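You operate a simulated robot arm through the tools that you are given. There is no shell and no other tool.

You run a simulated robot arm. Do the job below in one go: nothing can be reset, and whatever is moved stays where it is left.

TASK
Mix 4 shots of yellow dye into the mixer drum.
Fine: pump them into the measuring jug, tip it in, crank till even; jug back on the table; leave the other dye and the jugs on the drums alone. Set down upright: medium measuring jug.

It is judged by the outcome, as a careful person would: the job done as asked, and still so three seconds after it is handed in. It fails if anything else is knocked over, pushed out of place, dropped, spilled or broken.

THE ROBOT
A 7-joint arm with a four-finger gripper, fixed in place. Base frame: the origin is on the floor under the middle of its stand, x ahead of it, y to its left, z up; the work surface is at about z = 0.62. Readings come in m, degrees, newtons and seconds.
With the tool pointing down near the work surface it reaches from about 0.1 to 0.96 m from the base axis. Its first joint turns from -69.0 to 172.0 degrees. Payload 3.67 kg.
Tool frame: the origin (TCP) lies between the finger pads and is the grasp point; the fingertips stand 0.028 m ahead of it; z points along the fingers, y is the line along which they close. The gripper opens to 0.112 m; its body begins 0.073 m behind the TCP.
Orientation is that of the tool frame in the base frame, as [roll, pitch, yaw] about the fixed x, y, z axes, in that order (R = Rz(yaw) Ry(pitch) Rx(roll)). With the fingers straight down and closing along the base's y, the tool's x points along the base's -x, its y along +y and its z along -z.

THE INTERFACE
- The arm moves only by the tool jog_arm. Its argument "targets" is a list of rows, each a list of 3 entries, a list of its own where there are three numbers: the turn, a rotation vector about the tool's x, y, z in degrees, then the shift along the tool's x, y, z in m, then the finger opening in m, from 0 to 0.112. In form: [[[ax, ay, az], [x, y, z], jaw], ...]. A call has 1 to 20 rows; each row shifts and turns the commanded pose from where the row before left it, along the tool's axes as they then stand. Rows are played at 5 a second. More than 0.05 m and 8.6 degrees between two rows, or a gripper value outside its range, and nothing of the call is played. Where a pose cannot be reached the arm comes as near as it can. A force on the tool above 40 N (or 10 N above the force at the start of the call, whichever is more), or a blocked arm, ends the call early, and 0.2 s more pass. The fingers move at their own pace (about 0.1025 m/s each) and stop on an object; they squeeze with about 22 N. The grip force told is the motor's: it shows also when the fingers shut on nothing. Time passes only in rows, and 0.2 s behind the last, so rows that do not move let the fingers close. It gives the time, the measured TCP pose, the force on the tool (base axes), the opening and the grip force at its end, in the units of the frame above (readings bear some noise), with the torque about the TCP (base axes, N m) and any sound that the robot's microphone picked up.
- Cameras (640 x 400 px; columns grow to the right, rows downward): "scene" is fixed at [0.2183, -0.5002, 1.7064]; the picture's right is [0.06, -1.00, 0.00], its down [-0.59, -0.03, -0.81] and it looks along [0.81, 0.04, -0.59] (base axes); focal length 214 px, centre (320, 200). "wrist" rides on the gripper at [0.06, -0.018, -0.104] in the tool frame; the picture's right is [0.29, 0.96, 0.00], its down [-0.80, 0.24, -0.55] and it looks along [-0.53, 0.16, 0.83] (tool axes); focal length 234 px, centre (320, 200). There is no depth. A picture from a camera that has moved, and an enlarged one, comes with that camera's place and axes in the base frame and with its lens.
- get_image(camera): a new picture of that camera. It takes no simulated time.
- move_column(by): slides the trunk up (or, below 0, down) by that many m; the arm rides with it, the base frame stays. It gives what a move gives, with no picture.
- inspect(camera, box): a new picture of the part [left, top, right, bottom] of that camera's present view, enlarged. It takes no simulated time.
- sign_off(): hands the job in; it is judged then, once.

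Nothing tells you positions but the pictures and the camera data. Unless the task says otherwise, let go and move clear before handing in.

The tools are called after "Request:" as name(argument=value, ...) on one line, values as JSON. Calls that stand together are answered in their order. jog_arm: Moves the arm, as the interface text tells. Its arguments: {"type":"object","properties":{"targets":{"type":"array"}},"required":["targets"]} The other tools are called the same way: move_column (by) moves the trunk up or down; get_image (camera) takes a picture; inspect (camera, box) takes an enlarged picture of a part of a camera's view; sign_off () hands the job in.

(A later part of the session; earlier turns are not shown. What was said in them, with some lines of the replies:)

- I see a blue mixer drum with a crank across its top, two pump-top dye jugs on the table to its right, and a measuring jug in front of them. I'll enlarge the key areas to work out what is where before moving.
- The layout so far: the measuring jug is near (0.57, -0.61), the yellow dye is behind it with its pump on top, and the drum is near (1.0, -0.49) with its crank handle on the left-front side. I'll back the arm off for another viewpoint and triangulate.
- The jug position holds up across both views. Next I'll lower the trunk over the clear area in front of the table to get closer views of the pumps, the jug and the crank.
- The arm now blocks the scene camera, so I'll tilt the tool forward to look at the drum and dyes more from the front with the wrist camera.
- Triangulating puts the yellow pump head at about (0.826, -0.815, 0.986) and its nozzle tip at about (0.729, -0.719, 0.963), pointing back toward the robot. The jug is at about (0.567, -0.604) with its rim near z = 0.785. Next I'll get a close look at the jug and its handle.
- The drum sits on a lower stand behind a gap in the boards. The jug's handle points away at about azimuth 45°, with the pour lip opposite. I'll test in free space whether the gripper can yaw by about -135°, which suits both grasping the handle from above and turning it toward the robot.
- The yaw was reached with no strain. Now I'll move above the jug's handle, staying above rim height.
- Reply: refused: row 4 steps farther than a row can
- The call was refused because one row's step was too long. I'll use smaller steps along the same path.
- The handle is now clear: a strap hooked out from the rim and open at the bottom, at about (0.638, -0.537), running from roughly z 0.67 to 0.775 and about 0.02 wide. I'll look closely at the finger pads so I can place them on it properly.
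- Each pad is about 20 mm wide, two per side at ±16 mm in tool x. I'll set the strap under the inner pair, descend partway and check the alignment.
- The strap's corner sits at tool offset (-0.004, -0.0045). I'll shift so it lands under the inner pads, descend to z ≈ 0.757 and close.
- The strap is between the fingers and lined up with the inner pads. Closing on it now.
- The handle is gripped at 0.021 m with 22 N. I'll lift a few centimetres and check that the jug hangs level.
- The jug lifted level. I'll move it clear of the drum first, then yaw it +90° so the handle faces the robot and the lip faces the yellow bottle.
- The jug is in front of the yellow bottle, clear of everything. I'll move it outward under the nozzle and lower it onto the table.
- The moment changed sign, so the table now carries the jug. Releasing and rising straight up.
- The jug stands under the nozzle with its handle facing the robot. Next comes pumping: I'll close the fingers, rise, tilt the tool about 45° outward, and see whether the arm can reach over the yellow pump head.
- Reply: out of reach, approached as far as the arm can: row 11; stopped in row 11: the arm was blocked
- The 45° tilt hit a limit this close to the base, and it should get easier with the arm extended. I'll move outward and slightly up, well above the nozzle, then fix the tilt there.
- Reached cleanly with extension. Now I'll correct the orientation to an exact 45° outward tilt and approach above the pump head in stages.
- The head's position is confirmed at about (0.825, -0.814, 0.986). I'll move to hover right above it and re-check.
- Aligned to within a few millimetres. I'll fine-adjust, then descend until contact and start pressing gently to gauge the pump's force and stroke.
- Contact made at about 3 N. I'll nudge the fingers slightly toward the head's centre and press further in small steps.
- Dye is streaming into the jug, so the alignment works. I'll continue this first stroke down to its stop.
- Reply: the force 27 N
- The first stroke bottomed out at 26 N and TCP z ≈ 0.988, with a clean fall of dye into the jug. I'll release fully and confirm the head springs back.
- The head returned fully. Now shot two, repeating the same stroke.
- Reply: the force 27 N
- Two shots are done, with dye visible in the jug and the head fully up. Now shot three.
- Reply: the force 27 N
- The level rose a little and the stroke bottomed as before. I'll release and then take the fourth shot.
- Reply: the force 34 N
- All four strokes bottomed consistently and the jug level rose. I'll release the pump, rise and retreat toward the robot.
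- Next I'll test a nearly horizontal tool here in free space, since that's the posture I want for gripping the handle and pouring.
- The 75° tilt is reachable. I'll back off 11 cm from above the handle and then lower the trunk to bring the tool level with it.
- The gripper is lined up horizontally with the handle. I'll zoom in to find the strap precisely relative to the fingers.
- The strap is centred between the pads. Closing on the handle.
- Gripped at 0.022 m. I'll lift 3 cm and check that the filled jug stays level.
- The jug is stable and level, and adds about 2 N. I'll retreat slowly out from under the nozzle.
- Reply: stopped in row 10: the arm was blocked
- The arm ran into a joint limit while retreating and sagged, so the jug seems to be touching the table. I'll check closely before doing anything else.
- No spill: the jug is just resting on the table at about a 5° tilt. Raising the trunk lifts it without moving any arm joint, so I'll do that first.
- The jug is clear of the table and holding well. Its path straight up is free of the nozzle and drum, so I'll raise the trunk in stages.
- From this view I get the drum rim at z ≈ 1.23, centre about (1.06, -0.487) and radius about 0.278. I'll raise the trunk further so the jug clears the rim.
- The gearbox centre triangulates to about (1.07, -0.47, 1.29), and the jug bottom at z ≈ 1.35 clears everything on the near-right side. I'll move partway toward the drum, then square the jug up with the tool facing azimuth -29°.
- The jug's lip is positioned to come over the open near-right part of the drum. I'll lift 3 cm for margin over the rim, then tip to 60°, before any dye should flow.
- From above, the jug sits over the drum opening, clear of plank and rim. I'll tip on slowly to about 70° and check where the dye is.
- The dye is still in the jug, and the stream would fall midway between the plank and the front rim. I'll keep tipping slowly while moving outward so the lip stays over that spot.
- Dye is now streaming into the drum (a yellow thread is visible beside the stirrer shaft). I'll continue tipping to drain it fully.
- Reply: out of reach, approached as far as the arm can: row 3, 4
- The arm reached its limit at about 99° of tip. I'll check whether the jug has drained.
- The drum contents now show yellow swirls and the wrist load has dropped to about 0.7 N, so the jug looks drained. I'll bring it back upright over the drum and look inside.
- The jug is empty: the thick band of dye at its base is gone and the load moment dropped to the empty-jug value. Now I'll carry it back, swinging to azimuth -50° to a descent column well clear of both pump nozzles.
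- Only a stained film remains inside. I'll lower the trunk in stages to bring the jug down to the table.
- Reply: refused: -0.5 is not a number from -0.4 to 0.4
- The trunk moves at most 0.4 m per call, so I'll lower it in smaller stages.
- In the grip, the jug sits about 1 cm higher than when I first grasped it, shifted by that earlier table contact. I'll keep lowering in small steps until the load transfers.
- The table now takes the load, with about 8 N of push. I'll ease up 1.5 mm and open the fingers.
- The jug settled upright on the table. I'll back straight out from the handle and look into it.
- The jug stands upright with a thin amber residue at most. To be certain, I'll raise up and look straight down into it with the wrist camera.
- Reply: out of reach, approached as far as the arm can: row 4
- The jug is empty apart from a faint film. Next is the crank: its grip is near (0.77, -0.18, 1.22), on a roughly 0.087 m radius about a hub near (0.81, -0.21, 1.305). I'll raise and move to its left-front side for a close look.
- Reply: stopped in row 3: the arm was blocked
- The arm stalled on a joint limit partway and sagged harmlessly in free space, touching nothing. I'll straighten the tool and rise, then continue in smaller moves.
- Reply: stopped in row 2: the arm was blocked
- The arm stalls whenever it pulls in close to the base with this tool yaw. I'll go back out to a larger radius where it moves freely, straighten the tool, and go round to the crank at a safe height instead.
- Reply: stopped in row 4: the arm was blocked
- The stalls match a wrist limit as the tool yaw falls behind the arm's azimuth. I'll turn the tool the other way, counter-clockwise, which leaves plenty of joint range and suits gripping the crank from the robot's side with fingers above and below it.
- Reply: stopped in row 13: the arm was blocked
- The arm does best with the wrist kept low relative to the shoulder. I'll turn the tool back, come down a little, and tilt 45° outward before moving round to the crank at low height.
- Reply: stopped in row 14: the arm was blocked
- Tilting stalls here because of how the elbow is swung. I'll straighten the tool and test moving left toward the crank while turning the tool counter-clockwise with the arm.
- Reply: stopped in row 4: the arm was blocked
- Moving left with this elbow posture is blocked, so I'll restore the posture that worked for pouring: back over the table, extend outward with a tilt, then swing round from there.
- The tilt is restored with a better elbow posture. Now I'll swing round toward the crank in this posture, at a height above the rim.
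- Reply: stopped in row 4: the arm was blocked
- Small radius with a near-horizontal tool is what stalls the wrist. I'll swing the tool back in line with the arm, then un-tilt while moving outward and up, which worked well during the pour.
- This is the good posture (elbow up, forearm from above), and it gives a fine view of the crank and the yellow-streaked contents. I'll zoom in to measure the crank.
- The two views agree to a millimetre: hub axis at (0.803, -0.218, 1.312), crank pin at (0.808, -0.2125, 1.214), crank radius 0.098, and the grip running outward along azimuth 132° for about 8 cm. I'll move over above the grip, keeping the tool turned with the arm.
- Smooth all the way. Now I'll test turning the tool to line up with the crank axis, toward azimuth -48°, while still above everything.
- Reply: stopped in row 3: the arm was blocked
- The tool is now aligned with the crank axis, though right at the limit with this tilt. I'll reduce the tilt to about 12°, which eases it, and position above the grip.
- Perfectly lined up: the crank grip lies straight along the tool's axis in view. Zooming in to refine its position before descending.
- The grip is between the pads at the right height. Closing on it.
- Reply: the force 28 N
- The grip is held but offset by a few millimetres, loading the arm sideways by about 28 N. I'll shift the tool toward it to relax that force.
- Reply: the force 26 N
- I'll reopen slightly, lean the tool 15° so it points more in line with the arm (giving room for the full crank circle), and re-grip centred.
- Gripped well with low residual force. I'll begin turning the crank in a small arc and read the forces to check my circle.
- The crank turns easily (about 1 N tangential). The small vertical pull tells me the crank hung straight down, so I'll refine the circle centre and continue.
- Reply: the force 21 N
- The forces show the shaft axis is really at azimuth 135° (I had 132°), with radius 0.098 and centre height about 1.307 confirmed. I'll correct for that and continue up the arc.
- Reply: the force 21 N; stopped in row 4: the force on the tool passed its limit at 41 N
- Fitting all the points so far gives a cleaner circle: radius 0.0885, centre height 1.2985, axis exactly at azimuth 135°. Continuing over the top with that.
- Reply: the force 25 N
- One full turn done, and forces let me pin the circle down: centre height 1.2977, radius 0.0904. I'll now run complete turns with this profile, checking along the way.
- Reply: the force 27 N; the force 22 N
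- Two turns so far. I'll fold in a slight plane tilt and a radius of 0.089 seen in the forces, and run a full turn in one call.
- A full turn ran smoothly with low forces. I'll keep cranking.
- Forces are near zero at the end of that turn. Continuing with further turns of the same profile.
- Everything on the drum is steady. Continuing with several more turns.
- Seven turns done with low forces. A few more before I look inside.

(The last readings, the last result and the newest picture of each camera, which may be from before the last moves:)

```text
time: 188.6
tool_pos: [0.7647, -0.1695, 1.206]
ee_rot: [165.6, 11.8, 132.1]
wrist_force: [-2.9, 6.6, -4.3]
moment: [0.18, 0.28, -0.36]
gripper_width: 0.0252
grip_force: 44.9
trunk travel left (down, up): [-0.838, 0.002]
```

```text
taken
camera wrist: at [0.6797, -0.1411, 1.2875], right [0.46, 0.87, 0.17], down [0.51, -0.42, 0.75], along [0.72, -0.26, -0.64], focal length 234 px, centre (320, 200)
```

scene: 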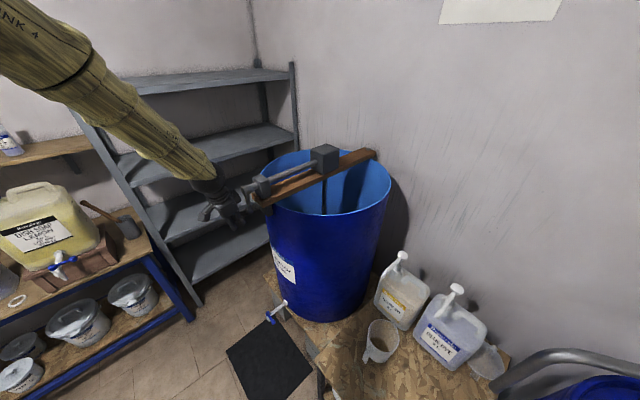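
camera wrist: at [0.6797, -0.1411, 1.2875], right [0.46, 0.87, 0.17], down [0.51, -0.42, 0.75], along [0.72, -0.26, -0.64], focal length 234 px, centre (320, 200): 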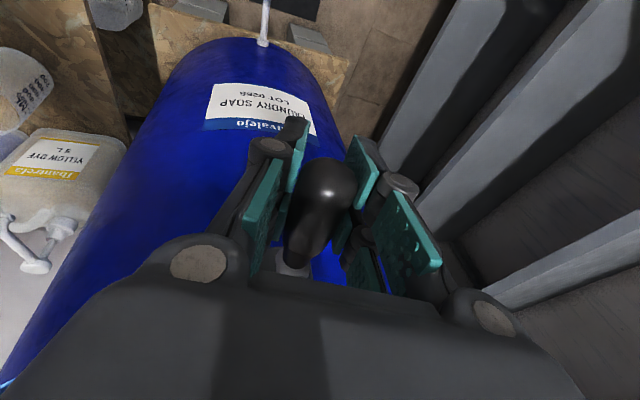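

Ten turns done. I'll open, lift clear of the grip, and go back over the drum to see how even the mix is.

Request:
jog_arm(targets=[[[0, 0, 0], [0, 0, 0], 0.04], [[0, 0, 0], [0, 0, 0], 0.07], [[0, 0, 0], [0, 0, 0], 0.07], [[0, 0, 0], [0, 0, -0.035], 0.07], [[0, 0, 0], [0, 0, -0.045], 0.07], [[0, 0, 0], [0, 0, -0.045], 0.07], [[0, 0, 0], [0, 0, -0.045], 0.07], [[5, 0, 0], [0, 0, -0.02], 0.07], [[5, 0, 0], [0, 0, 0], 0.07], [[5, 0, 0], [0, 0, 0], 0.07]])

Request:
get_image(camera="wrist")

Request:
get_image(camera="scene")

```text
time: 190.8
tool_pos: [0.7003, -0.1776, 1.394]
ee_rot: [179.3, 11.2, 131.8]
wrist_force: [-0.1, 0.0, 0.1]
moment: [-0.05, -0.02, 0.0]
gripper_width: 0.0698
grip_force: 0.1
trunk travel left (down, up): [-0.838, 0.002]
```

```text
taken
camera wrist: at [0.6338, -0.1324, 1.484], right [0.52, 0.85, -0.04], down [0.62, -0.35, 0.7], along [0.58, -0.4, -0.71], focal length 234 px, centre (320, 200)
```

wrist: 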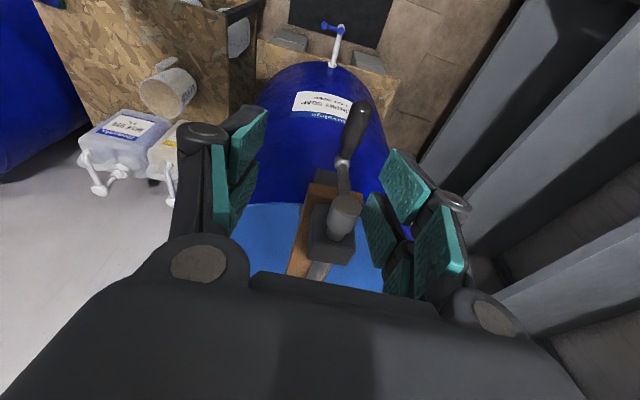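

```text
taken
```

scene: 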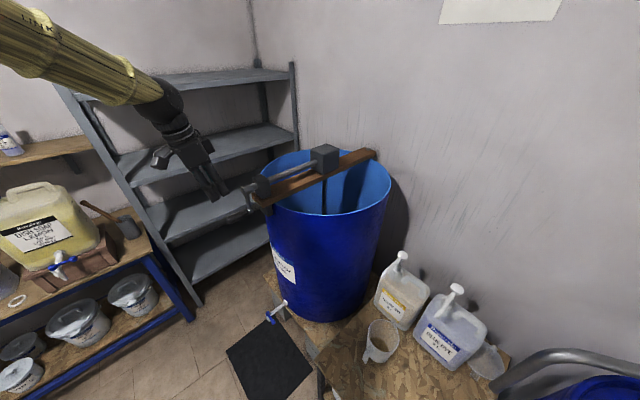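

Request:
jog_arm(targets=[[[-1.25, 0, -5.87], [-0.002, 0, -0.01], 0.07], [[-1.25, 0, -5.87], [-0.002, 0, -0.01], 0.07], [[-1.25, 0, -5.87], [-0.002, 0, -0.01], 0.07], [[-1.25, 0, -5.87], [-0.002, 0, -0.01], 0.07], [[-1.25, 0, -5.87], [-0.002, 0, -0.01], 0.07], [[0, -2, 0], [-0.0169, -0.0389, 0.0033], 0.07], [[0, -2, 0], [-0.0169, -0.0389, 0.0033], 0.07], [[0, -2, 0], [-0.0169, -0.0389, 0.0033], 0.07], [[0, -2, 0], [-0.0169, -0.0389, 0.0033], 0.07], [[0, -2, 0], [-0.0169, -0.0389, 0.0033], 0.07], [[0, -2, 0], [-0.0169, -0.0389, 0.0033], 0.07]])

Request:
get_image(camera="wrist")

```text
time: 193.2
tool_pos: [0.7282, -0.4347, 1.4472]
ee_rot: [-179.6, 23.6, 162.1]
wrist_force: [0.3, -0.6, -0.4]
moment: [0.08, 0.02, 0.03]
gripper_width: 0.0699
grip_force: 0.1
trunk travel left (down, up): [-0.838, 0.002]
```

```text
taken
camera wrist: at [0.6305, -0.4214, 1.5186], right [0.04, 0.99, -0.12], down [0.56, 0.08, 0.83], along [0.83, -0.1, -0.55], focal length 234 px, centre (320, 200)
```

wrist: 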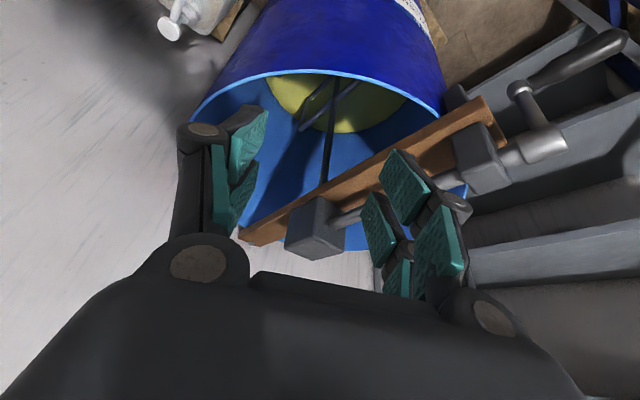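

Request:
inspect(camera="wrist", box=[250, 55, 420, 160])

Request:
inspect(camera="wrist", box=[440, 0, 640, 180])

```text
3.76 times, centred on (335, 108) of wrist
camera zoom: at [0.6305, -0.4214, 1.5186], right [0.04, 0.99, -0.12], down [0.56, 0.08, 0.83], along [0.83, -0.1, -0.55], focal length 882 px, centre (264, 548)
```

zoom: 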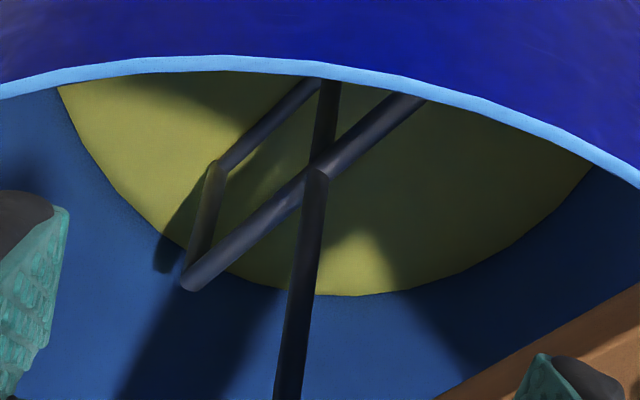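

```text
2.22 times, centred on (540, 90) of wrist
camera zoom: at [0.6305, -0.4214, 1.5186], right [0.04, 0.99, -0.12], down [0.56, 0.08, 0.83], along [0.83, -0.1, -0.55], focal length 520 px, centre (-169, 444)
```

zoom: 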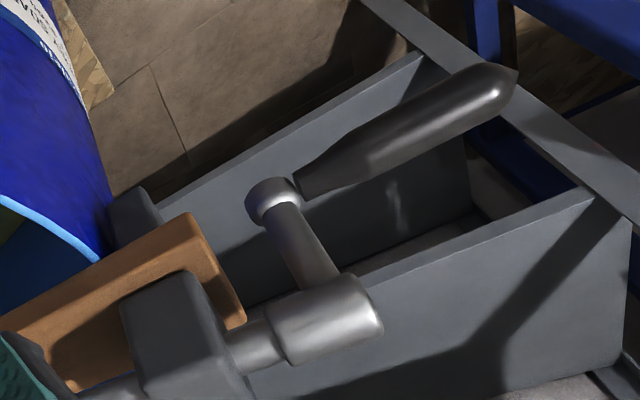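

The contents are now a smooth, uniform yellow with no streaks; the darker patches are just shadows. I'll pull the arm back clear of the drum and check the whole scene before handing in.

Request:
jog_arm(targets=[[[0, 0, 0], [0.025, 0, -0.012], 0.07], [[0, 0, 0], [0.025, 0, -0.012], 0.07], [[0, 0, 0], [0.025, 0, -0.012], 0.07], [[0, 0, 0], [0, 0, 0], 0.07]])

Request:
get_image(camera="scene")

Request:
inspect(camera="scene", box=[300, 230, 520, 400])

Request:
get_image(camera="wrist")

```text
time: 194.2
tool_pos: [0.6477, -0.4084, 1.45]
ee_rot: [-179.9, 23.6, 162.0]
wrist_force: [-1.1, -1.7, -0.6]
moment: [0.05, 0.02, 0.02]
gripper_width: 0.0701
grip_force: 0.1
trunk travel left (down, up): [-0.838, 0.002]
```

```text
taken
```

scene: 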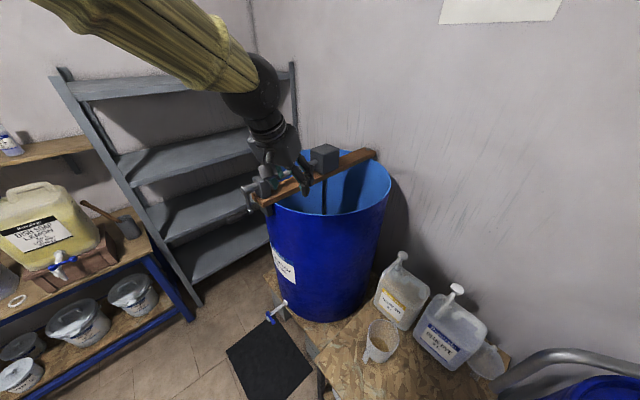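

```text
2.35 times, centred on (410, 315) of scene
camera zoom: at [0.2183, -0.5002, 1.7064], right [0.06, -1.0, 0.0], down [-0.59, -0.03, -0.81], along [0.81, 0.04, -0.59], focal length 505 px, centre (108, -71)
```

zoom: 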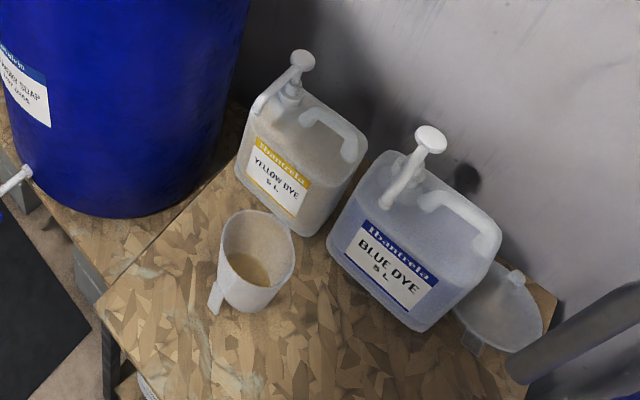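

```text
taken
camera wrist: at [0.5501, -0.396, 1.5216], right [0.04, 0.99, -0.12], down [0.56, 0.07, 0.83], along [0.83, -0.1, -0.55], focal length 234 px, centre (320, 200)
```

wrist: 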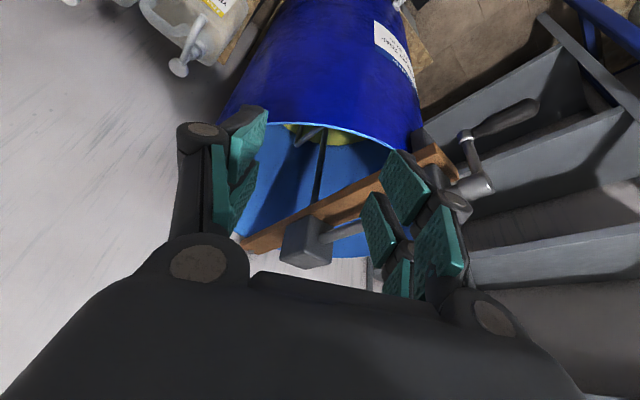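

The bottles and jug are upright and in place. One last close look at what's left in the jug.

Request:
inspect(camera="scene", box=[365, 315, 410, 365])

Request:
inspect(camera="scene", box=[230, 130, 400, 330])

```text
8.00 times, centred on (388, 340) of scene
camera zoom: at [0.2183, -0.5002, 1.7064], right [0.06, -1.0, 0.0], down [-0.59, -0.03, -0.81], along [0.81, 0.04, -0.59], focal length 1716 px, centre (-220, -920)
```

zoom: 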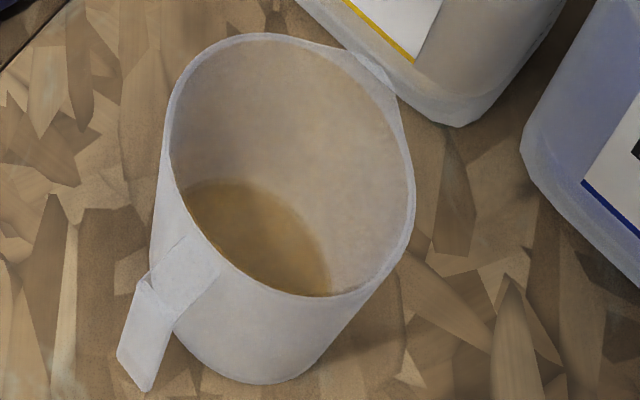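

```text
2.00 times, centred on (315, 230) of scene
camera zoom: at [0.2183, -0.5002, 1.7064], right [0.06, -1.0, 0.0], down [-0.59, -0.03, -0.81], along [0.81, 0.04, -0.59], focal length 429 px, centre (330, 140)
```

zoom: 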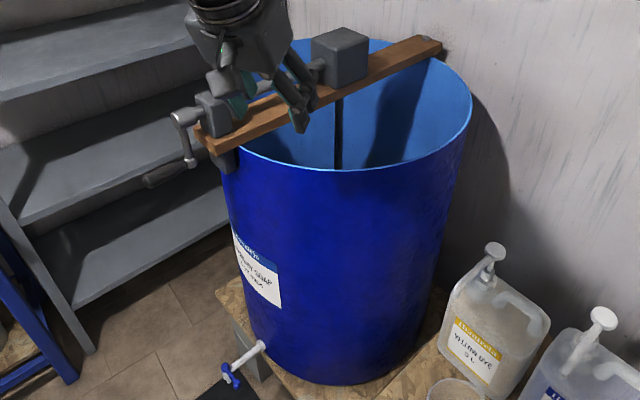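

The mix is uniform yellow and the jug stands upright on the table with only a stained film inside. Both dye bottles, the drum and the crank are where they belong, and the arm is clear with the gripper open, so I'm handing in.

Request:
sign_off()

```text
The job is handed in.
```

The job is done and handed in: 4 shots of yellow dye are mixed into the drum, and the contents look a smooth, even yellow with no streaks.

- **Pumping:** four full strokes of the yellow pump, each pressed to its stop, all falling into the measuring jug.
- **Pouring:** I tipped the jug over the open part of the drum until it drained. A thin stained film is still inside it.
- **Mixing:** I turned the crank ten full turns, then checked the contents from above.
- **Jug:** the medium measuring jug is upright on the table, in front of the two dye bottles. That is a little to one side of where it started.

While I was carrying the filled jug, the arm hit a joint limit and the jug touched down on the table at a slight tilt. I saw no spill, and I lifted it clear and carried on.

The blue dye and the jugs on the other drums were not touched. The gripper is open and clear of everything.
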